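You operate a simulated robot arm through the tools that you are given. There is no shell and no other tool. Be economical: measure what you need, move in short steps, check, and stop when the job is done.

Carry out the task below with a simulated two-armed robot. There is one attempt and no reset: what you move stays moved.

## Task
Take the blue towel from the top of the purple-edged table and lay it out flat on the top of the green table.

The check looks at the end state, three seconds after you hand in, the way a careful person would. Anything else that was tipped, shoved, dropped, spilled or broken makes it a failure. Flat cloth is picked up by pressing the open fingertips on it (5 to 10 N) and closing them slowly along it; thin cloth reads only 2 to 8 mm in the jaws.

## Robot
Two 7-joint arms with two-finger parallel grippers on one trunk, on a base that drives. Base frame: it is fixed to the floor where the robot stands at the start and does not move with it; the origin is under the middle of the robot, x ahead of it, y to its left, z up; the surface under the hand at the start is at about z = 74. Units: cm, rad, N and s.
The left shoulder is at the start at [5, 16.5, 103], the right one opposite. With the tool pointing down near the work surface each hand reaches from about 24 to 70 cm from the robot's upright axis, wherever it stands, measured 20 degrees to its own side. Places, roughly: top of the green table [140, 70, 70]. Payload 3.91 kg a hand.
The tool frame of a hand sits at the grasp point between the pads (the TCP): z along the fingers, y along the line on which they close. The tips reach 3 cm beyond it. The gripper opens to 11 cm. The fingers are 2 cm wide and 1 cm thick; the gripper's body (4.8 by 11.2 cm) begins 5.5 cm behind the TCP.
Orientation is that of the tool frame in the base frame, as [roll, pitch, yaw] about the fixed x, y, z axes, in that order (R = Rz(yaw) Ry(pitch) Rx(roll)). With the fingers straight down and closing along the base's y, the tool's x points along the base's -x, its y along +y and its z along -z.

## Interface
- The arms move only by the tool send_rows. It takes "left_moves", "right_moves" or both (then of equal length, played together; a hand with none holds still); each is a list of rows, each a list of 7 numbers: the shift along the base's x, y, z in cm, then the turn, a rotation vector about the base's x, y, z in rad, then the gripper command, from -1 (shut) to 1 (fully open), values between in proportion. In form: [[dx, dy, dz, wx, wy, wz, gripper], ...]. A call has 1 to 12 rows; each row shifts and turns the commanded pose from where the row before left it. Each row takes 0.2 s and may step no farther than 5 cm and 0.15 rad from the row before; otherwise, or with a gripper value out of range, the whole call is refused. Where a pose cannot be reached the arm comes as near as it can. A force on the tool above 40 N (or 10 N above the force at the start of the call, whichever is more), or a blocked arm, ends the call early, and 0.2 s more pass. The fingers move at their own pace (about 4.5 cm/s each) and stop on an object; they squeeze with about 22 N. The grip force told is the motor's: it shows also when the fingers shut on nothing. Time passes only in rows, and 0.2 s behind the last, so rows that do not move let the fingers close. It gives the time, the measured TCP pose, the force on the tool (base axes), the opening and the grip force at its end, in the units of the frame above (readings bear some noise), with the torque about the TCP (base axes, N m) and any sound that the robot's microphone picked up.
- Cameras (640 x 400 px; columns grow to the right, rows downward): "scene" is now at [11.24, -0.14, 119.23]; the picture's right is [0.03, -1.00, 0.00], its down [-0.64, -0.02, -0.76] and it looks along [0.76, 0.02, -0.64] (base axes); focal length 275 px, centre (320, 200). "left" rides on the left gripper at [7.2, -1.7, -10.3] in its tool frame; the picture's right is [0.23, 0.97, 0.00], its down [-0.76, 0.18, -0.62] and it looks along [-0.61, 0.14, 0.78] (tool axes); focal length 222 px, centre (320, 200). "right" rides on the right gripper at [7.2, 1.7, -10.3] in its tool frame; the picture's right is [-0.23, 0.97, 0.00], its down [-0.76, -0.18, -0.62] and it looks along [-0.61, -0.14, 0.78] (tool axes); focal length 222 px, centre (320, 200). There is no depth. A picture from a camera that has moved, and an enlarged one, comes with that camera's place and axes in the base frame and with its lens.
- capture(camera): a new picture of that camera. It takes no simulated time.
- move_column(by): slides the trunk up (or, below 0, down) by that many cm; the arms and the scene camera ride with it, the base frame stays. It gives what a move gives, with no picture.
- roll_base(legs): drives the robot by 1 to 6 legs, each [ahead, left, turn to the left] in cm, cm and rad, along the robot's own axes; the way and the turn of a leg run together, so that a leg with both is an arc; at most 150 cm and 3.142 rad a leg. The arms and the cameras ride along, it lands a little off, and it stops where it bumps. It gives what a move gives.
- turn_head(pan, tilt): turns the head with the scene camera to pan (to the left, within 1.396 rad either way) and tilt (down, from -0.506 to 1.204), counted from straight ahead of the robot. It gives what a move gives.
- close_up(camera, box): a new picture of the part [left, top, right, bottom] of that camera's present view, enlarged. It takes no simulated time.
- close_job(): hands the job in; it is judged then, once.

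Work in short steps. Places have to be worked out from the pictures, the camera data and where the tool is seen: move nearer, look again, correct. Check each grasp and each placing, and mend what went wrong. You have 120 turns and 88 pictures in all, those below and enlarged ones among them. Open the grippers and draw the arms clear of the work before you hand the job in, unless the task says otherwise; then end with one line.

The tools are called as a command line: name --argument value ..., lists and objects as JSON in quotes. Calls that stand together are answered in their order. send_rows: Moves the arms, as the interface text tells. Its arguments: {"type":"object","properties":{"left_moves":{"type":"array"},"right_moves":{"type":"array"}},"required":[]} The other tools are called the same way: move_column (by) slides the trunk up or down; roll_base (legs) drives the base; turn_head (pan, tilt) turns the head that bears the scene camera; capture (camera) takes a picture; close_up (camera, box) takes an enlarged picture of a part of a camera's view; close_job () hands the job in.

At the start:

```text
clock: 0.0
left_position: [51.57, 18.08, 98.3]
left_tool_rot: [-3.141, 0.003, 3.141]
left_force: [0.0, -0.5, 0.0]
left_ft_torque: [0.03, 0.0, 0.0]
left_width: 11.02
left_grip_force: 0.0
right_position: [45.92, -17.8, 98.31]
right_tool_rot: [3.141, 0.002, 3.141]
right_force: [0.7, -0.7, -0.5]
right_ft_torque: [0.0, 0.01, -0.02]
right_width: 10.97
right_grip_force: 0.1
trunk travel left (down, up): [-25.0, 25.3]
robot x, y, heading: [0.21, -0.19, -0.002]
head pan, tilt: [0.026, 0.7]
```

scene: 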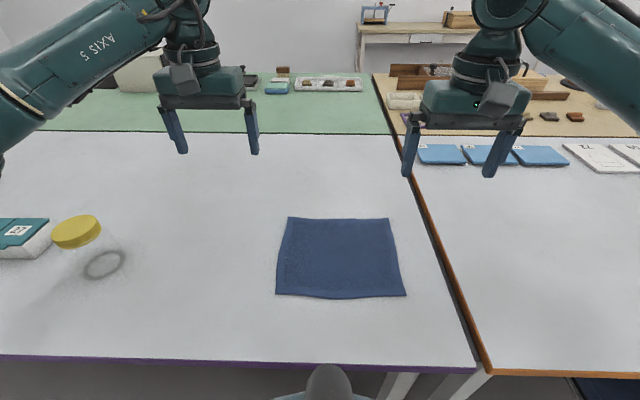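
right: 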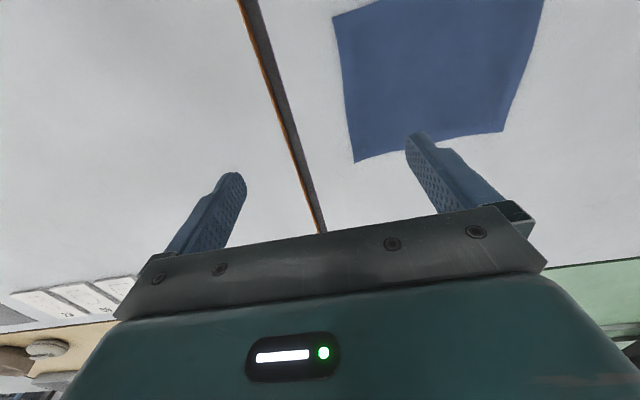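
left: 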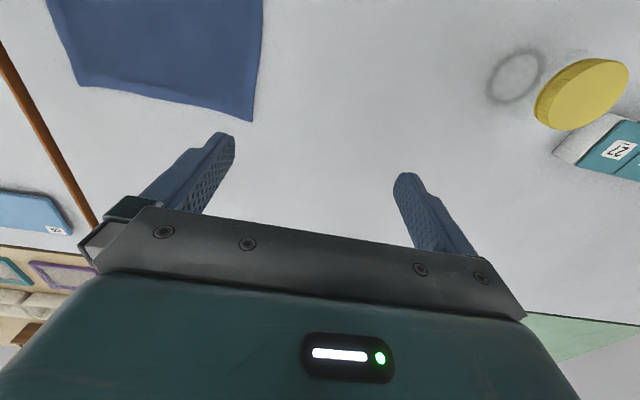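

The towel seems to lie at about x 38–58, y −15–8 at z 74, and the green table is beyond the purple one (x > 103). I'll look around to find a way to drive there.

turn_head --pan 0.8 --tilt 0.45

capture --camera "scene"

turn_head --pan -0.8 --tilt 0.45

capture --camera "scene"

turn_head --pan 0.0 --tilt 0.25

capture --camera "scene"

```text
clock: 1.1
left_position: [51.62, 18.17, 98.31]
left_tool_rot: [3.141, 0.0, 3.142]
left_force: [0.9, 0.9, -0.1]
left_ft_torque: [0.01, -0.01, 0.01]
left_width: 10.97
left_grip_force: 0.1
right_position: [45.99, -17.76, 98.32]
right_tool_rot: [-3.141, 0.0, -3.141]
right_force: [-0.8, 0.0, 0.0]
right_ft_torque: [-0.01, -0.03, -0.01]
right_width: 11.03
right_grip_force: 0.0
trunk travel left (down, up): [-25.0, 25.3]
robot x, y, heading: [-0.24, 0.29, -0.004]
head pan, tilt: [0.799, 0.45]
```

```text
84 pictures are left
camera scene: at [9.16, 6.22, 121.45], right [0.72, -0.7, 0.0], down [-0.3, -0.31, -0.9], along [0.63, 0.64, -0.44], focal length 275 px, centre (320, 200)
```

scene: 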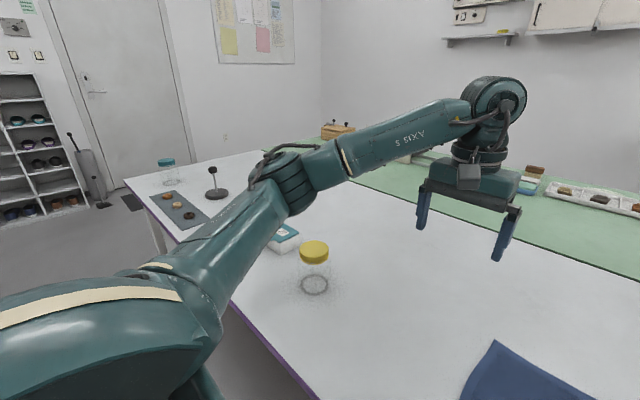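

```text
clock: 2.8
left_position: [51.51, 18.08, 98.31]
left_tool_rot: [3.141, 0.0, -3.14]
left_force: [-0.5, 0.1, -0.8]
left_ft_torque: [-0.03, -0.01, 0.01]
left_width: 11.0
left_grip_force: 0.1
right_position: [45.87, -17.92, 98.34]
right_tool_rot: [-3.14, 0.001, 3.142]
right_force: [-0.9, 0.3, -0.8]
right_ft_torque: [0.03, -0.02, 0.01]
right_width: 10.98
right_grip_force: 0.0
trunk travel left (down, up): [-25.0, 25.3]
robot x, y, heading: [-0.29, 0.13, -0.003]
head pan, tilt: [-0.799, 0.45]
```

```text
83 pictures are left
camera scene: at [9.16, -6.94, 121.45], right [-0.72, -0.7, 0.0], down [-0.3, 0.31, -0.9], along [0.63, -0.65, -0.44], focal length 275 px, centre (320, 200)
```

scene: 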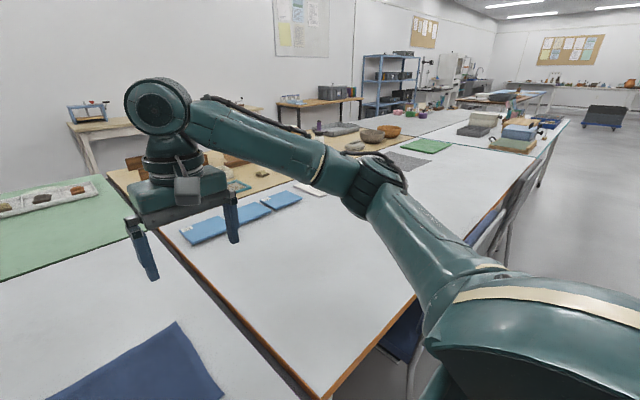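

```text
clock: 3.9
left_position: [51.53, 18.06, 98.35]
left_tool_rot: [-3.141, -0.001, -3.141]
left_force: [0.7, -0.4, -1.1]
left_ft_torque: [-0.02, 0.01, -0.04]
left_width: 11.01
left_grip_force: 0.0
right_position: [45.89, -17.71, 98.26]
right_tool_rot: [3.141, 0.0, -3.141]
right_force: [-0.2, 0.6, -0.3]
right_ft_torque: [0.0, -0.01, 0.0]
right_width: 11.02
right_grip_force: 0.2
trunk travel left (down, up): [-25.0, 25.3]
robot x, y, heading: [0.38, 0.13, 0.001]
head pan, tilt: [0.0, 0.25]
```

```text
82 pictures are left
camera scene: at [12.09, -0.37, 123.32], right [0.0, -1.0, 0.0], down [-0.25, 0.0, -0.97], along [0.97, 0.0, -0.25], focal length 275 px, centre (320, 200)
```

scene: 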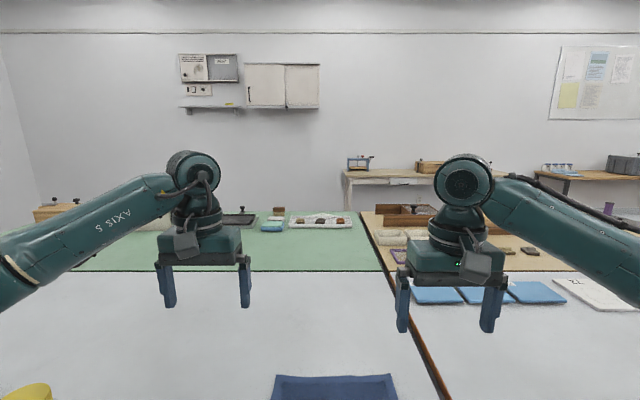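

A free aisle runs around the left end of the purple table (at y≈153), so I can reach the green table's left end from there. First I'll inspect the towel closely.

turn_head --pan 0.0 --tilt 0.9

close_up --camera "scene" --box '[220, 100, 460, 250]'

```text
clock: 5.0
left_position: [51.43, 18.13, 98.36]
left_tool_rot: [3.142, 0.001, -3.141]
left_force: [0.2, -0.7, -0.5]
left_ft_torque: [-0.03, 0.02, 0.01]
left_width: 11.0
left_grip_force: 0.1
right_position: [45.93, -17.72, 98.31]
right_tool_rot: [-3.141, 0.001, -3.141]
right_force: [-0.1, 0.7, 0.0]
right_ft_torque: [0.01, 0.04, 0.0]
right_width: 11.01
right_grip_force: 0.1
trunk travel left (down, up): [-25.0, 25.3]
robot x, y, heading: [-0.04, -0.15, 0.001]
head pan, tilt: [0.0, 0.901]
```

```text
2.67 times, centred on (340, 175) of scene
camera zoom: at [10.3, -0.36, 117.63], right [0.0, -1.0, 0.0], down [-0.78, 0.0, -0.62], along [0.62, 0.0, -0.78], focal length 734 px, centre (267, 267)
```

zoom: 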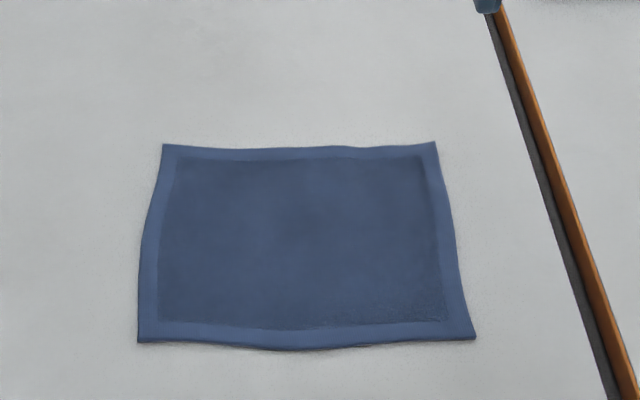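

The towel is a flat single sheet (hem on all sides), corners ≈ (38.3, 8.7), (38.4, −15), (58.5, 8.8), (59, −15.2). I'll turn both hands so they close along x, and bring them above the near edge corners with a small opening.

send_rows --left_moves '[[-1, -1, -0.75, 0, 0, -0.1428, -0.5], [-1, -1, -0.75, 0, 0, -0.1428, -0.5], [-1, -1, -0.75, 0, 0, -0.1428, -0.5], [-1, -1, -0.75, 0, 0, -0.1428, -0.5], [-1, -1, -0.75, 0, 0, -0.1428, -0.5], [-1, -1, -0.75, 0, 0, -0.1428, -0.5], [-1, -1, -0.75, 0, 0, -0.1428, -0.5], [-1, -1, -0.75, 0, 0, -0.1428, -0.5], [-1, -1, -0.75, 0, 0, -0.1428, -0.5], [-1, -1, -0.75, 0, 0, -0.1428, -0.5], [-1, -1, -0.75, 0, 0, -0.1428, -0.5], [0, 0, 0, 0, 0, 0, -0.5]]' --right_moves '[[-0.48, 0.39, -0.75, 0, 0, 0.1428, -0.5], [-0.48, 0.39, -0.75, 0, 0, 0.1428, -0.5], [-0.48, 0.39, -0.75, 0, 0, 0.1428, -0.5], [-0.48, 0.39, -0.75, 0, 0, 0.1428, -0.5], [-0.48, 0.39, -0.75, 0, 0, 0.1428, -0.5], [-0.48, 0.39, -0.75, 0, 0, 0.1428, -0.5], [-0.48, 0.39, -0.75, 0, 0, 0.1428, -0.5], [-0.48, 0.39, -0.75, 0, 0, 0.1428, -0.5], [-0.48, 0.39, -0.75, 0, 0, 0.1428, -0.5], [-0.48, 0.39, -0.75, 0, 0, 0.1428, -0.5], [-0.48, 0.39, -0.75, 0, 0, 0.1428, -0.5], [0, 0, 0, 0, 0, 0, -0.5]]'

capture --camera "scene"

capture --camera "left"

capture --camera "right"

```text
clock: 7.5
left_position: [40.75, 11.86, 90.87]
left_tool_rot: [3.044, -0.041, 1.924]
left_force: [0.0, -0.7, 0.2]
left_ft_torque: [0.04, 0.0, 0.0]
left_width: 2.75
left_grip_force: 0.1
left hand out of reach, approached as far as the arm can: row 8, 9, 10, 11
right_position: [40.71, -13.39, 89.94]
right_tool_rot: [-3.141, 0.0, -1.57]
right_force: [-0.6, -0.5, 0.2]
right_ft_torque: [0.0, 0.0, -0.04]
right_width: 2.76
right_grip_force: 0.0
trunk travel left (down, up): [-25.0, 25.3]
robot x, y, heading: [0.16, -0.22, 0.0]
head pan, tilt: [0.0, 0.901]
```

```text
80 pictures are left
camera scene: at [10.32, -0.36, 117.61], right [0.0, -1.0, 0.0], down [-0.78, 0.0, -0.62], along [0.62, 0.0, -0.78], focal length 275 px, centre (320, 200)
```

scene: 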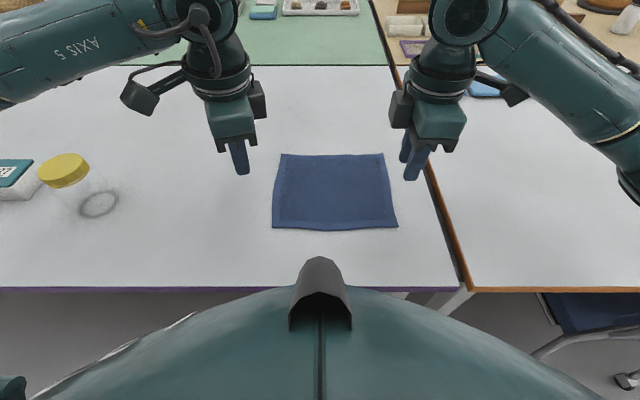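

```text
79 pictures are left
camera left: at [35.95, 17.33, 101.3], right [0.83, 0.54, 0.11], down [0.38, -0.7, 0.6], along [0.4, -0.46, -0.79], focal length 222 px, centre (320, 200)
```

left: 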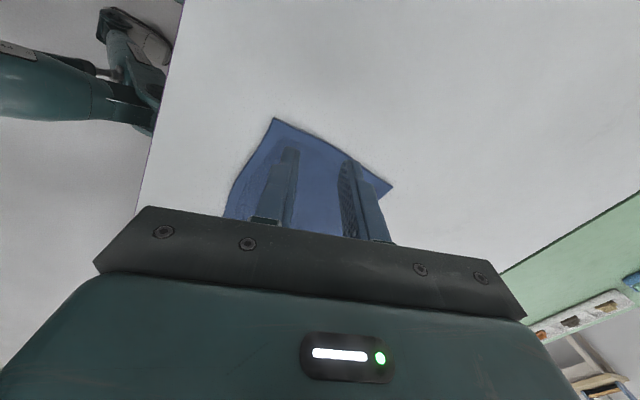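

```text
78 pictures are left
camera right: at [38.94, -20.63, 100.34], right [-0.97, 0.23, 0.0], down [0.18, 0.76, 0.62], along [0.14, 0.61, -0.78], focal length 222 px, centre (320, 200)
```

right: 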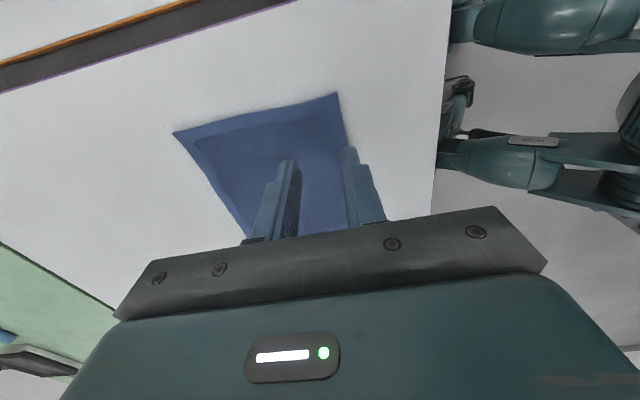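

The right hand made it; the left ran short of reach in this folded pose. I'll centre the robot on the towel (y −3) and back up 9 cm to give both arms room.

roll_base --legs '[[-9, -3, 0]]'

```text
clock: 8.7
left_position: [31.97, 8.77, 91.04]
left_tool_rot: [3.042, -0.042, 1.923]
left_force: [-0.3, 0.6, -0.7]
left_ft_torque: [0.0, 0.0, -0.03]
left_width: 2.77
left_grip_force: 0.0
right_position: [31.71, -16.48, 90.07]
right_tool_rot: [-3.141, 0.0, -1.573]
right_force: [-0.6, -0.8, -0.4]
right_ft_torque: [0.03, -0.03, 0.03]
right_width: 2.75
right_grip_force: 0.0
trunk travel left (down, up): [-25.0, 25.3]
robot x, y, heading: [-8.82, -3.08, 0.003]
head pan, tilt: [0.0, 0.901]
```

Now moving both hands ahead to x≈40.6 and checking the left's orientation.

send_rows --left_moves '[[2.2, 0, 0, 0, 0, 0, -0.5], [2.2, 0, 0, 0, 0, 0, -0.5], [2.2, 0, 0, 0, 0, 0, -0.5], [2.2, 0, 0, 0, 0, 0, -0.5], [0, 0, 0, 0, 0, 0, -0.5]]' --right_moves '[[2.2, 0.6, 0, 0, 0, 0, -0.5], [2.2, 0.6, 0, 0, 0, 0, -0.5], [2.2, 0.6, 0, 0, 0, 0, -0.5], [2.2, 0.8, 0, 0, 0, 0, -0.5], [0, 0, 0, 0, 0, 0, -0.5]]'

```text
clock: 9.9
left_position: [32.03, 8.77, 91.02]
left_tool_rot: [3.042, -0.041, 1.923]
left_force: [-1.4, -0.3, -0.2]
left_ft_torque: [0.03, 0.02, -0.01]
left_width: 2.75
left_grip_force: 0.1
left hand out of reach, approached as far as the arm can: row 1, 2, 3, 4
right_position: [40.76, -13.92, 89.95]
right_tool_rot: [3.142, 0.0, -1.573]
right_force: [-0.6, 1.3, 0.4]
right_ft_torque: [-0.03, -0.01, 0.01]
right_width: 2.76
right_grip_force: 0.0
trunk travel left (down, up): [-25.0, 25.3]
robot x, y, heading: [-9.08, -3.08, 0.002]
head pan, tilt: [0.0, 0.901]
```

The left wrist hit a joint limit turning that way. I'll turn the left hand back the other way (closing along x with camera inward instead).

send_rows --left_moves '[[0, 0, 0, 0, 0, 0.149, -0.5], [0, 0, 0, 0, 0, 0.149, -0.5], [0, 0, 0, 0, 0, 0.149, -0.5], [0, 0, 0, 0, 0, 0.149, -0.5], [0, 0, 0, 0, 0, 0.149, -0.5], [0, 0, 0, 0, 0, 0.149, -0.5], [0, 0, 0, 0, 0, 0.149, -0.5], [0, 0, 0, 0, 0, 0.149, -0.5], [0, 0, 0, 0, 0, 0.149, -0.5], [0, 0, 0, 0, 0, 0.149, -0.5], [0, 0, 0, 0, 0, 0.149, -0.5], [0, 0, 0, 0, 0, 0, -0.5]]'

```text
clock: 12.5
left_position: [31.87, 8.86, 90.96]
left_tool_rot: [3.044, -0.04, -2.719]
left_force: [0.1, -0.1, 0.3]
left_ft_torque: [-0.05, 0.01, 0.0]
left_width: 2.74
left_grip_force: 0.0
right_position: [40.68, -13.95, 90.05]
right_tool_rot: [-3.14, 0.0, -1.573]
right_force: [0.0, -0.5, -0.7]
right_ft_torque: [0.01, -0.01, 0.01]
right_width: 2.76
right_grip_force: 0.1
trunk travel left (down, up): [-25.0, 25.3]
robot x, y, heading: [-8.91, -3.08, 0.0]
head pan, tilt: [0.0, 0.901]
```

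Works. Finish the turn to yaw −1.57, take out the small tilt and move over the left corner.

send_rows --left_moves '[[1.0, -0.2, 0, 0, 0, 0.1435, -0.5], [1.0, -0.2, 0, 0, 0, 0.1435, -0.5], [1.0, -0.2, 0, 0, 0, 0.1435, -0.5], [1.0, -0.2, 0, 0, 0, 0.1435, -0.5], [1.0, -0.2, 0, 0, 0, 0.1435, -0.5], [1.0, -0.2, 0, 0, 0, 0.1435, -0.5], [1.0, -0.2, 0, 0, 0, 0.1435, -0.5], [1.0, -0.2, 0, 0, 0, 0.1435, -0.5], [0.7, 0, -1, 0.04, -0.0974, 0, -0.5], [0, 0, 0, 0, 0, 0, -0.5]]'

capture --camera "scene"

```text
clock: 14.7
left_position: [40.46, 7.14, 90.12]
left_tool_rot: [-3.141, -0.002, -1.575]
left_force: [0.8, -0.4, 0.3]
left_ft_torque: [0.01, 0.03, 0.02]
left_width: 2.78
left_grip_force: 0.0
right_position: [40.58, -13.95, 90.01]
right_tool_rot: [-3.141, 0.0, -1.571]
right_force: [-0.4, 0.4, -0.1]
right_ft_torque: [0.02, 0.02, 0.01]
right_width: 2.76
right_grip_force: 0.0
trunk travel left (down, up): [-25.0, 25.3]
robot x, y, heading: [-9.01, -2.95, 0.001]
head pan, tilt: [0.0, 0.901]
```

```text
77 pictures are left
camera scene: at [1.37, -3.36, 117.62], right [0.0, -1.0, 0.0], down [-0.78, 0.0, -0.62], along [0.62, 0.0, -0.78], focal length 275 px, centre (320, 200)
```

scene: 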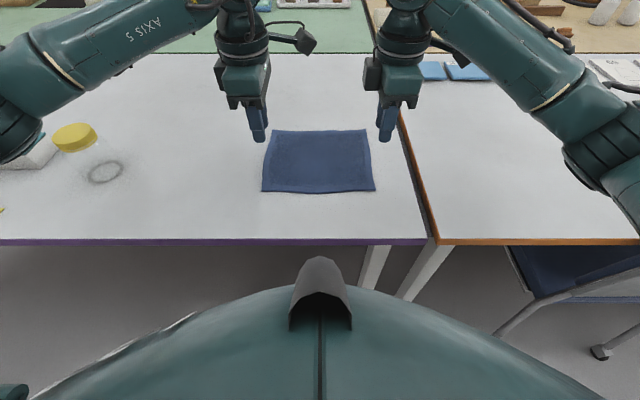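

Both hands are in place. Descend to z≈79 (tips 2 cm above the table) and look.

send_rows --left_moves '[[0, 0, -3, 0, 0, 0, -0.5], [0, 0, -3, 0, 0, 0, -0.5], [0.1, 0, -3, 0, 0, 0, -0.5], [0, 0, -2, 0, 0, 0, -0.5], [0, 0, 0, 0, 0, 0, -0.5]]' --right_moves '[[0, 0, -3, 0, 0, 0, -0.5], [0, 0, -3, 0, 0, 0, -0.5], [0, 0, -3, 0, 0, 0, -0.5], [0, 0, -2, 0, 0, 0, -0.5], [0, 0, 0, 0, 0, 0, -0.5]]'

close_up --camera "scene" --box '[240, 110, 400, 210]'

capture --camera "right"

capture --camera "left"

```text
clock: 15.9
left_position: [40.74, 7.09, 78.98]
left_tool_rot: [3.141, -0.003, -1.575]
left_force: [-0.8, 0.5, -0.8]
left_ft_torque: [-0.01, 0.01, -0.04]
left_width: 2.74
left_grip_force: 0.1
right_position: [40.44, -13.86, 78.99]
right_tool_rot: [3.141, -0.001, -1.574]
right_force: [-0.7, -0.3, -0.1]
right_ft_torque: [-0.02, 0.03, -0.01]
right_width: 2.76
right_grip_force: 0.0
trunk travel left (down, up): [-25.0, 25.3]
robot x, y, heading: [-9.04, -3.17, 0.001]
head pan, tilt: [0.0, 0.901]
```

```text
4.00 times, centred on (320, 160) of scene
camera zoom: at [1.37, -3.36, 117.62], right [0.0, -1.0, 0.0], down [-0.78, 0.0, -0.62], along [0.62, 0.0, -0.78], focal length 1100 px, centre (320, 360)
```

zoom: 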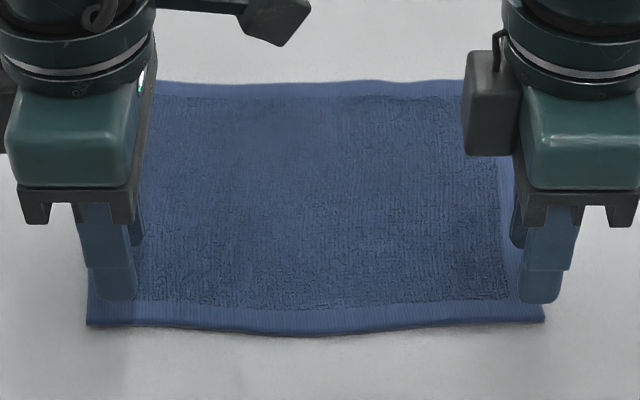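

```text
75 pictures are left
camera right: at [38.71, -21.12, 89.34], right [-0.97, 0.23, 0.0], down [0.18, 0.76, 0.62], along [0.14, 0.61, -0.78], focal length 222 px, centre (320, 200)
```

right: 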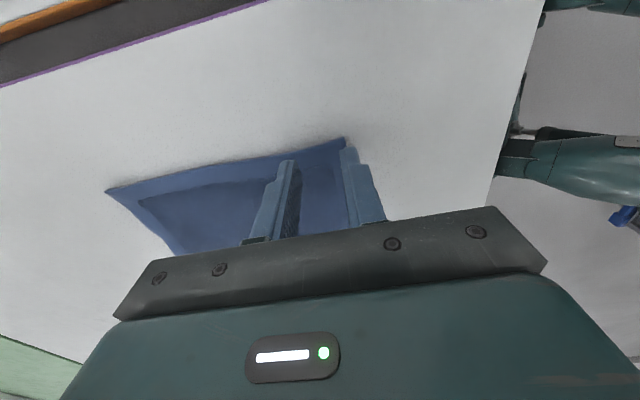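

```text
74 pictures are left
camera left: at [42.32, -0.08, 89.2], right [-0.97, -0.22, 0.0], down [-0.17, 0.76, 0.62], along [-0.14, 0.61, -0.78], focal length 222 px, centre (320, 200)
```

left: 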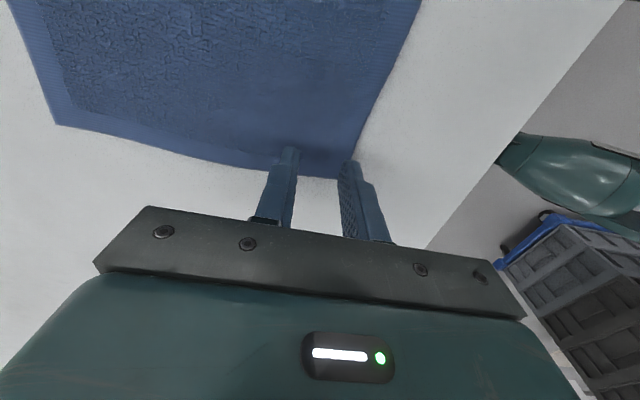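

Fingertips lie just inside the near edge. Nudge right hand 0.5 cm inward and lower gently to contact.

send_rows --left_moves '[[0, 0, -1, 0, 0, 0, -0.5], [0, 0, -0.6, 0, 0, 0, -0.5], [0, 0, -0.3, 0, 0, 0, -0.5], [0, 0, 0, 0, 0, 0, -0.5]]' --right_moves '[[0.2, 0.5, -1, 0, 0, 0, -0.5], [0, 0, -0.6, 0, 0, 0, -0.5], [0, 0, -0.3, 0, 0, 0, -0.5], [0, 0, 0, 0, 0, 0, -0.5]]'

```text
clock: 16.9
left_position: [40.64, 7.22, 77.37]
left_tool_rot: [-3.137, -0.004, -1.573]
left_force: [0.6, 0.2, 12.7]
left_ft_torque: [0.0, 0.05, 0.05]
left_width: 2.74
left_grip_force: 0.0
right_position: [40.65, -13.46, 77.32]
right_tool_rot: [-3.138, 0.001, -1.572]
right_force: [0.2, -0.2, 9.1]
right_ft_torque: [0.02, -0.01, -0.02]
right_width: 2.73
right_grip_force: 0.1
trunk travel left (down, up): [-25.0, 25.3]
robot x, y, heading: [-8.8, -2.86, 0.0]
head pan, tilt: [0.0, 0.901]
```

Contact: 12.7 N left, 9.1 N right. Ease left slightly and close slowly on both.

send_rows --left_moves '[[0, 0, 0.1, 0, 0, 0, -0.55], [0, 0, 0, 0, 0, 0, -0.6], [0, 0, 0, 0, 0, 0, -0.65], [0, 0, 0, 0, 0, 0, -0.7], [0, 0, 0, 0, 0, 0, -0.75], [0, 0, 0, 0, 0, 0, -0.8], [0, 0, 0, 0, 0, 0, -0.85], [0, 0, 0, 0, 0, 0, -0.9], [0, 0, 0, 0, 0, 0, -0.95], [0, 0, 0, 0, 0, 0, -1], [0, 0, 0, 0, 0, 0, -1], [0, 0, 0, 0, 0, 0, -1]]' --right_moves '[[0, 0, 0, 0, 0, 0, -0.55], [0, 0, 0, 0, 0, 0, -0.6], [0, 0, 0, 0, 0, 0, -0.65], [0, 0, 0, 0, 0, 0, -0.7], [0, 0, 0, 0, 0, 0, -0.75], [0, 0, 0, 0, 0, 0, -0.8], [0, 0, 0, 0, 0, 0, -0.85], [0, 0, 0, 0, 0, 0, -0.9], [0, 0, 0, 0, 0, 0, -0.95], [0, 0, 0, 0, 0, 0, -1], [0, 0, 0, 0, 0, 0, -1], [0, 0, 0, 0, 0, 0, -1]]'

close_up --camera "scene" --box '[240, 110, 400, 210]'

```text
clock: 19.5
left_position: [40.58, 7.26, 77.29]
left_tool_rot: [-3.14, -0.002, -1.575]
left_force: [-1.7, -1.2, 11.8]
left_ft_torque: [0.0, 0.07, -0.01]
left_width: 0.42
left_grip_force: 22.1
right_position: [40.63, -13.49, 77.25]
right_tool_rot: [-3.139, -0.001, -1.572]
right_force: [-1.9, 0.9, 16.2]
right_ft_torque: [0.03, -0.03, -0.01]
right_width: 0.4
right_grip_force: 21.6
trunk travel left (down, up): [-25.0, 25.3]
robot x, y, heading: [-8.46, -2.81, -0.004]
head pan, tilt: [0.0, 0.901]
```

```text
4.00 times, centred on (320, 160) of scene
camera zoom: at [1.15, -3.36, 117.65], right [0.0, -1.0, 0.0], down [-0.78, 0.0, -0.62], along [0.62, 0.0, -0.78], focal length 1100 px, centre (320, 360)
```

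zoom: 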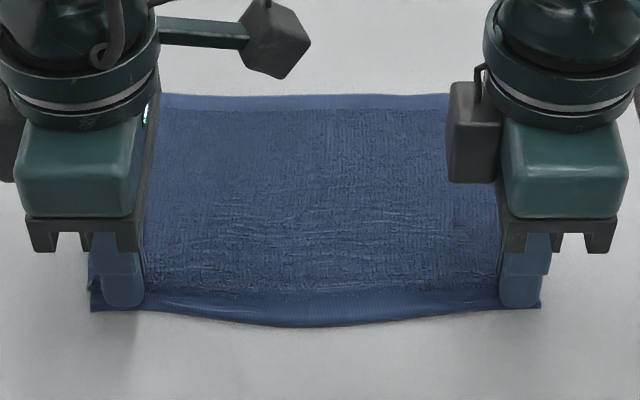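

Widths read 4 mm on both: cloth held. Lift 20 cm in steps and check.

send_rows --left_moves '[[0, 0, 1, 0, 0, 0, -1], [0, 0, 2, 0, 0, 0, -1], [0, 0, 2, 0, 0, 0, -1], [0, 0, 3, 0, 0, 0, -1], [0, 0, 3, 0, 0, 0, -1], [0, 0, 3, 0, 0, 0, -1], [0, 0, 3, 0, 0, 0, -1], [0, 0, 3, 0, 0, 0, -1], [0, 0, 0, 0, 0, 0, -1]]' --right_moves '[[0, 0, 1, 0, 0, 0, -1], [0, 0, 2, 0, 0, 0, -1], [0, 0, 2, 0, 0, 0, -1], [0, 0, 3, 0, 0, 0, -1], [0, 0, 3, 0, 0, 0, -1], [0, 0, 3, 0, 0, 0, -1], [0, 0, 3, 0, 0, 0, -1], [0, 0, 3, 0, 0, 0, -1], [0, 0, 0, 0, 0, 0, -1]]'

capture --camera "scene"

```text
clock: 21.5
left_position: [40.68, 7.15, 97.14]
left_tool_rot: [3.14, -0.001, -1.575]
left_force: [0.0, -0.7, 0.7]
left_ft_torque: [-0.03, -0.02, 0.0]
left_width: 0.38
left_grip_force: 21.8
right_position: [40.69, -13.48, 97.17]
right_tool_rot: [3.141, 0.001, -1.573]
right_force: [0.3, 0.2, -0.5]
right_ft_torque: [-0.01, 0.01, 0.0]
right_width: 0.39
right_grip_force: 22.2
trunk travel left (down, up): [-25.0, 25.3]
robot x, y, heading: [-8.94, -3.07, -0.006]
head pan, tilt: [0.0, 0.901]
```

```text
72 pictures are left
camera scene: at [1.37, -3.36, 117.62], right [0.0, -1.0, 0.0], down [-0.78, 0.0, -0.62], along [0.62, 0.0, -0.78], focal length 275 px, centre (320, 200)
```

scene: 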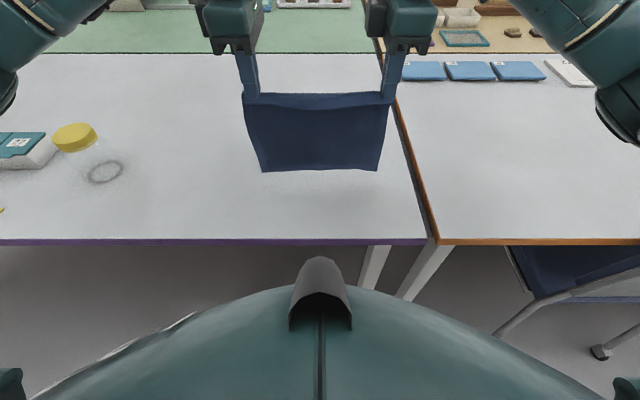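

Both corners are held with the towel hanging straight. Raise the trunk 15 cm, back off 28 cm, and look left and behind for the route.

move_column --by 15

roll_base --legs '[[-28, 0, 0]]'

turn_head --pan 1.39 --tilt 0.5

capture --camera "scene"

turn_head --pan 0.7 --tilt 0.5

capture --camera "scene"

```text
clock: 23.2
left_position: [40.7, 7.19, 112.09]
left_tool_rot: [3.14, -0.002, -1.574]
left_force: [-0.9, -0.1, 0.6]
left_ft_torque: [0.0, 0.0, 0.02]
left_width: 0.36
left_grip_force: 22.1
right_position: [40.71, -13.44, 112.15]
right_tool_rot: [-3.14, 0.0, -1.573]
right_force: [0.5, 0.8, -0.1]
right_ft_torque: [-0.01, 0.0, -0.04]
right_width: 0.39
right_grip_force: 22.2
trunk travel left (down, up): [-40.0, 10.3]
robot x, y, heading: [-8.6, -2.98, 0.002]
head pan, tilt: [0.0, 0.901]
```

```text
clock: 25.2
left_position: [12.87, 7.29, 112.19]
left_tool_rot: [3.14, -0.002, -1.572]
left_force: [0.3, 0.0, 0.6]
left_ft_torque: [-0.01, -0.03, -0.01]
left_width: 0.37
left_grip_force: 21.5
right_position: [12.89, -13.18, 112.1]
right_tool_rot: [-3.141, -0.001, -1.571]
right_force: [-1.3, 0.6, 0.7]
right_ft_torque: [-0.03, 0.03, 0.0]
right_width: 0.39
right_grip_force: 21.8
trunk travel left (down, up): [-40.0, 10.3]
robot x, y, heading: [-36.59, -3.44, 0.001]
head pan, tilt: [0.0, 0.901]
```

```text
clock: 26.7
left_position: [12.84, 7.33, 112.25]
left_tool_rot: [3.14, -0.003, -1.573]
left_force: [0.5, 1.2, 0.4]
left_ft_torque: [0.0, 0.02, 0.02]
left_width: 0.4
left_grip_force: 21.8
right_position: [12.97, -13.27, 112.17]
right_tool_rot: [-3.141, -0.001, -1.57]
right_force: [-0.3, 0.4, -0.6]
right_ft_torque: [0.0, 0.03, -0.01]
right_width: 0.38
right_grip_force: 22.3
trunk travel left (down, up): [-40.0, 10.3]
robot x, y, heading: [-36.83, -3.21, -0.001]
head pan, tilt: [1.389, 0.499]
```

```text
71 pictures are left
camera scene: at [-32.26, 5.59, 136.0], right [0.98, -0.18, 0.0], down [-0.09, -0.47, -0.88], along [0.16, 0.86, -0.48], focal length 275 px, centre (320, 200)
```

scene: 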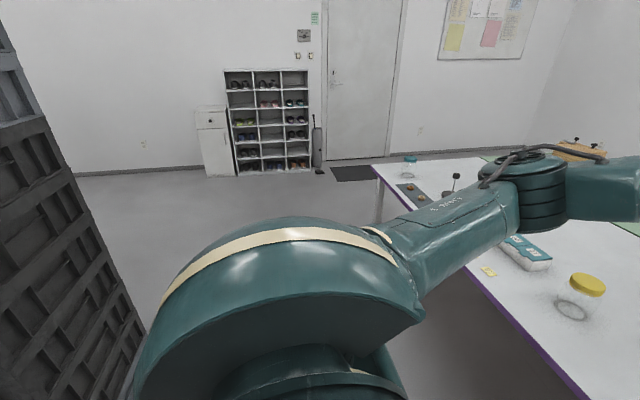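

```text
clock: 27.8
left_position: [12.97, 7.44, 112.09]
left_tool_rot: [3.141, -0.001, -1.573]
left_force: [-0.3, -0.7, -0.6]
left_ft_torque: [0.02, 0.01, 0.01]
left_width: 0.38
left_grip_force: 22.8
right_position: [13.13, -13.19, 112.12]
right_tool_rot: [-3.141, -0.001, -1.57]
right_force: [-0.8, 0.8, -0.2]
right_ft_torque: [0.01, -0.01, -0.02]
right_width: 0.39
right_grip_force: 21.9
trunk travel left (down, up): [-40.0, 10.3]
robot x, y, heading: [-36.29, -2.94, 0.002]
head pan, tilt: [0.7, 0.499]
```

```text
70 pictures are left
camera scene: at [-26.95, 2.52, 136.01], right [0.65, -0.76, 0.0], down [-0.37, -0.31, -0.88], along [0.67, 0.57, -0.48], focal length 275 px, centre (320, 200)
```

scene: 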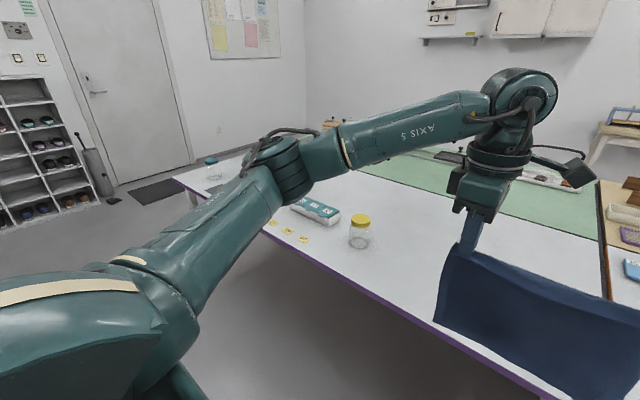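

The route left between the dark crate stack (corner ≈ (−85, 85)) and the table is clear. Drive slightly ahead and strafe left to y≈100 first, then look.

roll_base --legs '[[9, 0, 0], [0, 105, 0]]'

capture --camera "scene"

```text
clock: 37.9
left_position: [21.69, 111.75, 112.11]
left_tool_rot: [3.14, -0.003, -1.571]
left_force: [-0.4, -0.7, -0.5]
left_ft_torque: [-0.02, -0.04, 0.01]
left_width: 0.38
left_grip_force: 22.2
right_position: [21.75, 91.14, 112.21]
right_tool_rot: [-3.14, 0.001, -1.569]
right_force: [-0.7, 0.3, -0.6]
right_ft_torque: [0.0, 0.0, -0.03]
right_width: 0.41
right_grip_force: 22.0
trunk travel left (down, up): [-40.0, 10.3]
robot x, y, heading: [-28.19, 101.65, 0.003]
head pan, tilt: [0.7, 0.499]
```

```text
69 pictures are left
camera scene: at [-18.13, 106.91, 136.01], right [0.65, -0.76, 0.0], down [-0.37, -0.31, -0.88], along [0.67, 0.57, -0.48], focal length 275 px, centre (320, 200)
```

scene: 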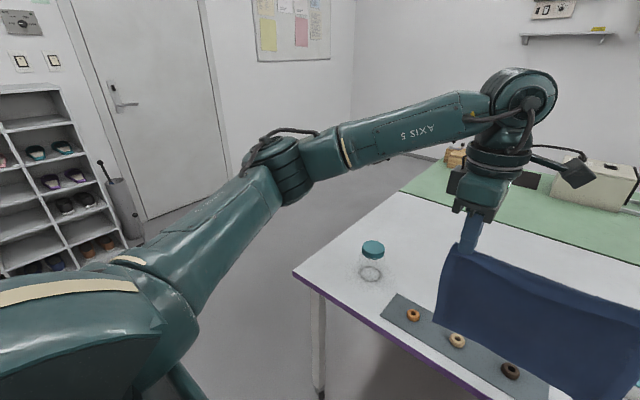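

Clear floor ahead; green table's left edge is at y≈159. Strafe to y≈217, then drive ahead to x≈130 while keeping arms clear of the tables.

roll_base --legs '[[0, 117, 0], [80, 0, 0], [78, 0, 0]]'

turn_head --pan -0.8 --tilt 0.5

capture --camera "scene"

```text
clock: 56.1
left_position: [179.56, 228.31, 112.15]
left_tool_rot: [3.139, -0.004, -1.583]
left_force: [0.1, -0.6, 0.1]
left_ft_torque: [-0.02, 0.03, 0.04]
left_width: 0.38
left_grip_force: 22.3
right_position: [179.4, 207.63, 112.16]
right_tool_rot: [3.141, 0.002, -1.577]
right_force: [-0.2, 0.1, -0.3]
right_ft_torque: [0.0, -0.02, 0.0]
right_width: 0.38
right_grip_force: 21.9
trunk travel left (down, up): [-40.0, 10.3]
robot x, y, heading: [129.95, 218.31, -0.007]
head pan, tilt: [0.7, 0.499]
```

```text
clock: 57.7
left_position: [179.51, 228.27, 112.15]
left_tool_rot: [3.139, -0.001, -1.582]
left_force: [-0.8, -0.5, 0.1]
left_ft_torque: [0.01, -0.03, 0.02]
left_width: 0.36
left_grip_force: 22.4
right_position: [179.5, 207.71, 112.22]
right_tool_rot: [3.141, 0.002, -1.576]
right_force: [-0.6, 0.9, -0.8]
right_ft_torque: [0.01, -0.01, 0.0]
right_width: 0.37
right_grip_force: 22.5
trunk travel left (down, up): [-40.0, 10.3]
robot x, y, heading: [129.73, 218.3, -0.004]
head pan, tilt: [-0.799, 0.499]
```

```text
68 pictures are left
camera scene: at [138.94, 211.41, 136.01], right [-0.72, -0.69, 0.0], down [-0.33, 0.35, -0.88], along [0.61, -0.63, -0.48], focal length 275 px, centre (320, 200)
```

scene: 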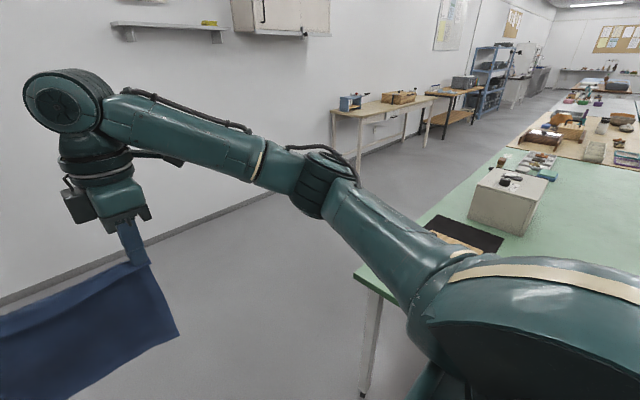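

Green table's far-left corner is at about (179, 155). Turn right in place to face the table end (hands will end at y≈168, just off the edge).

roll_base --legs '[[0, 0, -1.565]]'

turn_head --pan 0 --tilt 0.6

capture --camera "scene"

```text
clock: 61.9
left_position: [140.52, 168.79, 112.01]
left_tool_rot: [3.14, -0.002, -3.134]
left_force: [-0.3, -0.6, -0.6]
left_ft_torque: [0.01, 0.01, 0.06]
left_width: 0.37
left_grip_force: 22.4
right_position: [119.98, 168.66, 112.24]
right_tool_rot: [-3.141, -0.001, -3.133]
right_force: [0.4, 1.0, -1.0]
right_ft_torque: [0.02, -0.01, 0.07]
right_width: 0.39
right_grip_force: 22.4
trunk travel left (down, up): [-40.0, 10.3]
robot x, y, heading: [129.91, 218.46, -1.561]
head pan, tilt: [-0.799, 0.499]
```

```text
clock: 63.0
left_position: [140.62, 168.95, 112.23]
left_tool_rot: [3.139, -0.003, -3.135]
left_force: [-0.6, -0.5, 0.4]
left_ft_torque: [0.07, 0.03, 0.06]
left_width: 0.37
left_grip_force: 21.7
right_position: [119.98, 168.63, 112.26]
right_tool_rot: [-3.14, -0.001, -3.134]
right_force: [0.1, -0.3, 0.3]
right_ft_torque: [-0.01, -0.01, 0.07]
right_width: 0.36
right_grip_force: 22.0
trunk travel left (down, up): [-40.0, 10.3]
robot x, y, heading: [129.61, 218.31, -1.562]
head pan, tilt: [0.0, 0.6]
```

```text
67 pictures are left
camera scene: at [129.81, 206.22, 135.1], right [-1.0, -0.01, 0.0], down [-0.01, 0.56, -0.83], along [0.01, -0.83, -0.56], focal length 275 px, centre (320, 200)
```

scene: 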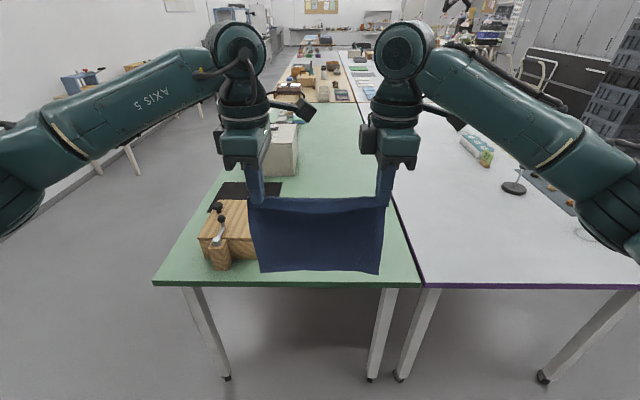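

Table's end edge is y≈154.5, spanning x 101–179; a wooden toolbox sits on the left part near x≥150. I'll shift 9 cm toward the clear side (−x) and look again.

roll_base --legs '[[0, -9, 0]]'

capture --camera "scene"

capture --camera "left"

```text
clock: 64.5
left_position: [131.49, 168.82, 112.09]
left_tool_rot: [3.14, -0.002, -3.133]
left_force: [-1.0, -0.5, 0.2]
left_ft_torque: [0.0, -0.03, 0.04]
left_width: 0.37
left_grip_force: 22.2
right_position: [111.05, 168.49, 112.03]
right_tool_rot: [3.141, 0.0, -3.131]
right_force: [-0.2, -0.1, -0.3]
right_ft_torque: [-0.03, -0.01, 0.06]
right_width: 0.36
right_grip_force: 22.0
trunk travel left (down, up): [-40.0, 10.3]
robot x, y, heading: [120.6, 218.54, -1.559]
head pan, tilt: [0.0, 0.6]
```

```text
66 pictures are left
camera scene: at [120.77, 206.13, 135.1], right [-1.0, -0.01, 0.0], down [-0.01, 0.56, -0.83], along [0.01, -0.82, -0.56], focal length 275 px, centre (320, 200)
```

scene: 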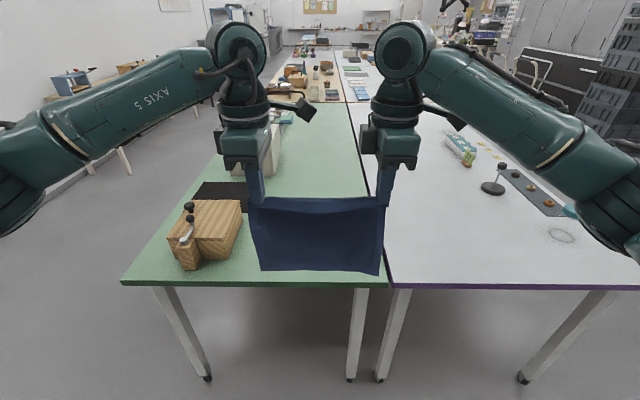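

```text
65 pictures are left
camera left: at [124.36, 167.03, 122.39], right [-0.24, 0.97, 0.0], down [0.76, 0.18, 0.62], along [0.6, 0.15, -0.78], focal length 222 px, centre (320, 200)
```

left: 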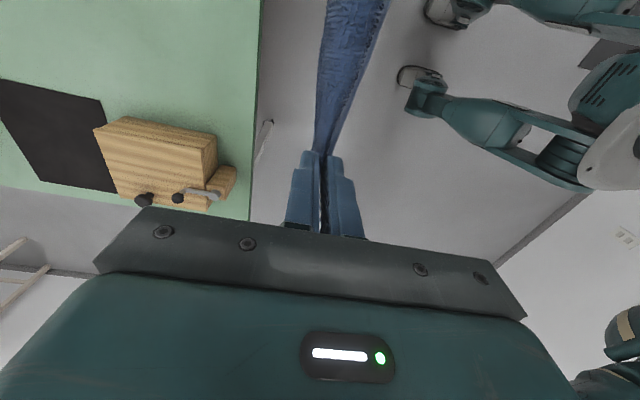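

The toolbox lies at x≥147, so x 105–145 is clear for the towel (hanging at x 109–133). Drive ahead 30 cm, with the hem at z≈90, clear of everything, then lower the trunk 14 cm.

roll_base --legs '[[30, 0, 0]]'

capture --camera "scene"

```text
clock: 66.6
left_position: [132.18, 138.57, 112.12]
left_tool_rot: [3.139, -0.002, -3.13]
left_force: [-0.7, -0.5, -0.3]
left_ft_torque: [0.0, 0.03, 0.09]
left_width: 0.38
left_grip_force: 22.3
right_position: [111.49, 138.25, 112.12]
right_tool_rot: [-3.141, 0.0, -3.127]
right_force: [0.4, 0.1, 0.4]
right_ft_torque: [0.05, -0.03, 0.06]
right_width: 0.35
right_grip_force: 21.5
trunk travel left (down, up): [-40.0, 10.3]
robot x, y, heading: [121.21, 187.78, -1.554]
head pan, tilt: [0.0, 0.6]
```

```text
64 pictures are left
camera scene: at [121.2, 175.85, 135.09], right [-1.0, -0.01, 0.0], down [-0.01, 0.57, -0.82], along [0.01, -0.82, -0.57], focal length 275 px, centre (320, 200)
```

scene: 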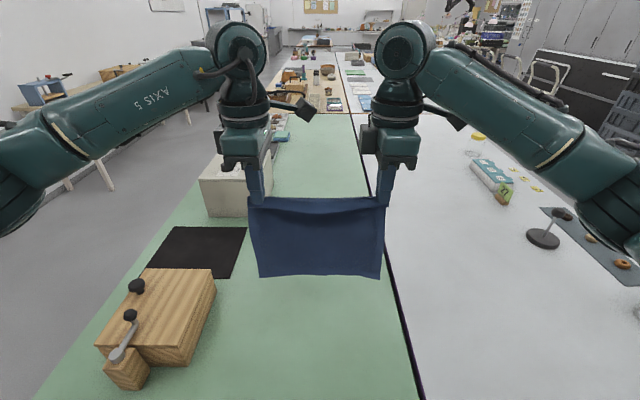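

Space below is clear. Lower the trunk 14 cm (hem → z≈76), then hands ahead to y≈129.

move_column --by -14

send_rows --left_moves '[[0, -2, 0, 0, 0, 0, -1], [0, -2, 0, 0, 0, 0, -1], [0, -2, 0, 0, 0, 0, -1], [0, -2, 0, 0, 0, 0, -1], [0, -1.6, 0, 0, 0, 0, -1], [0, 0, 0, 0, 0, 0, -1], [0, 0, 0, 0, 0, 0, -1]]' --right_moves '[[0, -2, 0, 0, 0, 0, -1], [0, -2, 0, 0, 0, 0, -1], [0, -2, 0, 0, 0, 0, -1], [0, -2, 0, 0, 0, 0, -1], [0, -1.3, 0, 0, 0, 0, -1], [0, 0, 0, 0, 0, 0, -1], [0, 0, 0, 0, 0, 0, -1]]'

turn_head --pan 0 --tilt 0.8

capture --camera "scene"

```text
clock: 68.2
left_position: [132.16, 138.61, 98.16]
left_tool_rot: [3.14, -0.002, -3.132]
left_force: [-0.9, 0.0, -0.5]
left_ft_torque: [-0.02, 0.01, 0.06]
left_width: 0.39
left_grip_force: 21.8
right_position: [111.57, 138.22, 98.25]
right_tool_rot: [3.14, -0.001, -3.13]
right_force: [1.1, 0.3, -0.5]
right_ft_torque: [-0.02, -0.03, 0.06]
right_width: 0.37
right_grip_force: 21.5
trunk travel left (down, up): [-26.0, 24.3]
robot x, y, heading: [121.23, 188.39, -1.551]
head pan, tilt: [0.0, 0.6]
```

```text
clock: 69.8
left_position: [132.14, 128.92, 98.2]
left_tool_rot: [3.141, -0.002, -3.131]
left_force: [0.8, -0.4, 0.4]
left_ft_torque: [-0.01, 0.0, 0.08]
left_width: 0.38
left_grip_force: 22.2
right_position: [111.58, 129.0, 98.15]
right_tool_rot: [3.14, 0.001, -3.128]
right_force: [0.3, 0.5, -0.5]
right_ft_torque: [-0.02, 0.01, 0.08]
right_width: 0.36
right_grip_force: 22.2
trunk travel left (down, up): [-26.0, 24.3]
robot x, y, heading: [121.53, 187.96, -1.558]
head pan, tilt: [0.0, 0.6]
```

```text
clock: 70.6
left_position: [132.09, 128.88, 98.1]
left_tool_rot: [3.141, -0.004, -3.131]
left_force: [0.3, 0.2, -0.2]
left_ft_torque: [-0.02, 0.02, 0.06]
left_width: 0.39
left_grip_force: 21.5
right_position: [111.55, 128.93, 98.14]
right_tool_rot: [3.141, -0.001, -3.129]
right_force: [-0.5, 0.2, -0.5]
right_ft_torque: [0.04, 0.0, 0.08]
right_width: 0.35
right_grip_force: 22.1
trunk travel left (down, up): [-26.0, 24.3]
robot x, y, heading: [121.26, 188.1, -1.553]
head pan, tilt: [0.0, 0.799]
```

```text
63 pictures are left
camera scene: at [121.19, 176.68, 119.42], right [-1.0, -0.01, 0.0], down [-0.01, 0.72, -0.7], along [0.01, -0.7, -0.72], focal length 275 px, centre (320, 200)
```

scene: 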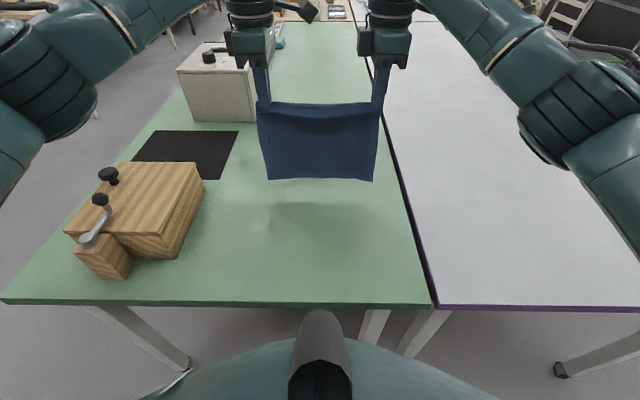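

Hem is at z≈77. Lower until the hem touches, then lay it down by moving the hands toward the robot while lowering.

send_rows --left_moves '[[0, 0, -1.5, 0, 0, 0, -1], [0, 0, -1.5, 0, 0, 0, -1], [0, 0, -1.5, 0, 0, 0, -1], [0, 0.3, -1.2, 0, 0, 0, -1], [0, 0.5, -1, 0, 0, 0, -1], [0, 0.7, -1, 0, 0, 0, -1], [0, 1, -1, 0, 0, 0, -1], [0, 1, -1, 0, 0, 0, -1], [0, 1, -1, 0, 0, 0, -1], [0, 1, -1, 0, 0, 0, -1], [0, 0, 0, 0, 0, 0, -1]]' --right_moves '[[0, 0, -1.5, 0, 0, 0, -1], [0, 0, -1.5, 0, 0, 0, -1], [0, 0, -1.5, 0, 0, 0, -1], [0, 0.3, -1.2, 0, 0, 0, -1], [0, 0.5, -1, 0, 0, 0, -1], [0, 0.7, -1, 0, 0, 0, -1], [0, 1, -1, 0, 0, 0, -1], [0, 1, -1, 0, 0, 0, -1], [0, 1, -1, 0, 0, 0, -1], [0, 1, -1, 0, 0, 0, -1], [0, 0, 0, 0, 0, 0, -1]]'

capture --camera "scene"

capture --camera "left"

```text
clock: 73.0
left_position: [132.07, 134.67, 86.43]
left_tool_rot: [3.14, -0.001, -3.13]
left_force: [0.4, -0.4, -0.9]
left_ft_torque: [-0.01, 0.0, 0.04]
left_width: 0.36
left_grip_force: 22.2
right_position: [111.54, 134.64, 86.48]
right_tool_rot: [-3.141, 0.0, -3.129]
right_force: [0.1, 1.3, 0.3]
right_ft_torque: [-0.03, -0.04, 0.09]
right_width: 0.34
right_grip_force: 22.0
trunk travel left (down, up): [-26.0, 24.3]
robot x, y, heading: [121.24, 188.04, -1.559]
head pan, tilt: [0.0, 0.799]
```

```text
62 pictures are left
camera scene: at [121.19, 176.68, 119.41], right [-1.0, -0.01, 0.0], down [-0.01, 0.72, -0.7], along [0.01, -0.7, -0.72], focal length 275 px, centre (320, 200)
```

scene: 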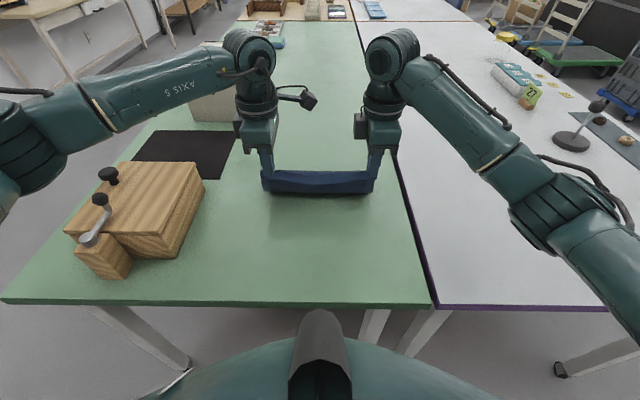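

```text
61 pictures are left
camera left: at [124.88, 132.76, 96.69], right [-0.24, 0.97, 0.0], down [0.76, 0.18, 0.62], along [0.6, 0.15, -0.78], focal length 222 px, centre (320, 200)
```

left: 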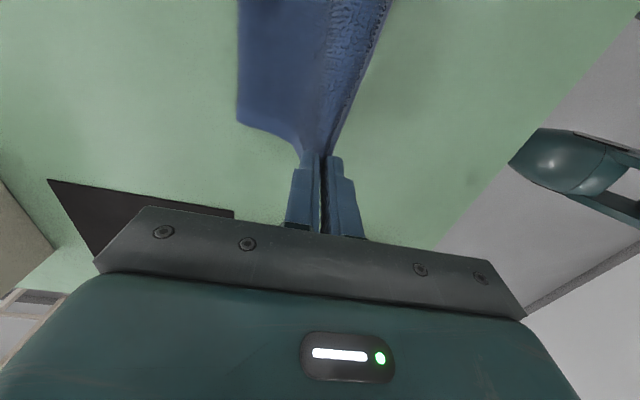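

The hem touches and the cloth is laying away from the robot as planned. Continue the arc down to z≈75.

send_rows --left_moves '[[0, 1.05, -0.97, 0, 0, 0, -1], [0, 1.05, -0.97, 0, 0, 0, -1], [0, 1.05, -0.97, 0, 0, 0, -1], [0, 1.05, -0.97, 0, 0, 0, -1], [0, 1.05, -0.97, 0, 0, 0, -1], [0, 1.05, -0.97, 0, 0, 0, -1], [0, 1.05, -0.97, 0, 0, 0, -1], [0, 1.05, -0.97, 0, 0, 0, -1], [0, 1.05, -0.97, 0, 0, 0, -1], [0, 1.05, -0.97, 0, 0, 0, -1], [0, 1.05, -0.97, 0, 0, 0, -1], [0, 0, 0, 0, 0, 0, -1]]' --right_moves '[[0, 1.05, -0.97, 0, 0, 0, -1], [0, 1.05, -0.97, 0, 0, 0, -1], [0, 1.05, -0.97, 0, 0, 0, -1], [0, 1.05, -0.97, 0, 0, 0, -1], [0, 1.05, -0.97, 0, 0, 0, -1], [0, 1.05, -0.97, 0, 0, 0, -1], [0, 1.05, -0.97, 0, 0, 0, -1], [0, 1.05, -0.97, 0, 0, 0, -1], [0, 1.05, -0.97, 0, 0, 0, -1], [0, 1.05, -0.97, 0, 0, 0, -1], [0, 1.05, -0.97, 0, 0, 0, -1], [0, 0, 0, 0, 0, 0, -1]]'

capture --camera "scene"

capture --camera "left"

```text
clock: 75.3
left_position: [132.03, 145.1, 77.41]
left_tool_rot: [-3.116, -0.012, -3.13]
left_force: [2.3, 3.7, 19.2]
left_ft_torque: [0.07, -0.1, 0.03]
left_width: 0.39
left_grip_force: 22.2
right_position: [111.55, 145.08, 77.26]
right_tool_rot: [-3.115, 0.013, -3.13]
right_force: [-0.9, 2.5, 18.0]
right_ft_torque: [0.05, 0.03, 0.06]
right_width: 0.38
right_grip_force: 22.0
trunk travel left (down, up): [-26.0, 24.3]
robot x, y, heading: [121.2, 187.85, -1.557]
head pan, tilt: [0.0, 0.799]
stopped in row 11 (left hand): the force on the tool passed its limit at 46 N (the readings are from after the stop); the commanded pose is now the measured one
```

```text
60 pictures are left
camera scene: at [121.19, 176.93, 119.48], right [-1.0, -0.01, 0.0], down [-0.01, 0.71, -0.7], along [0.01, -0.7, -0.71], focal length 275 px, centre (320, 200)
```

scene: 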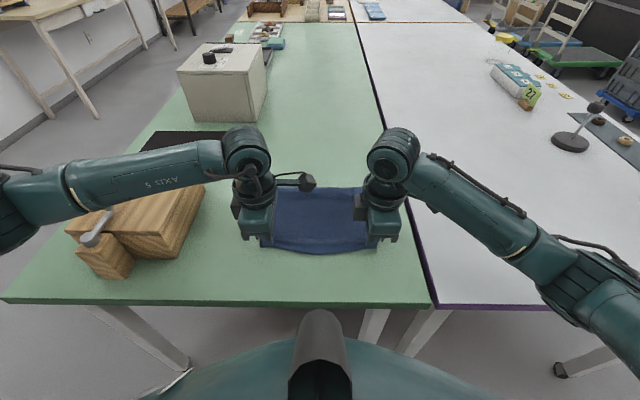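

```text
59 pictures are left
camera left: at [124.86, 143.57, 87.69], right [-0.24, 0.97, -0.02], down [0.77, 0.2, 0.61], along [0.6, 0.13, -0.79], focal length 222 px, centre (320, 200)
```

left: 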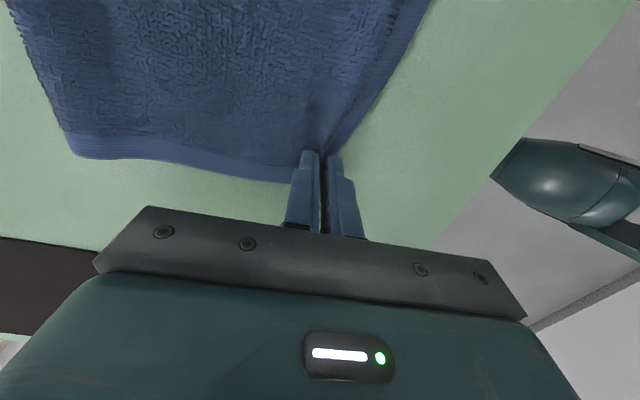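

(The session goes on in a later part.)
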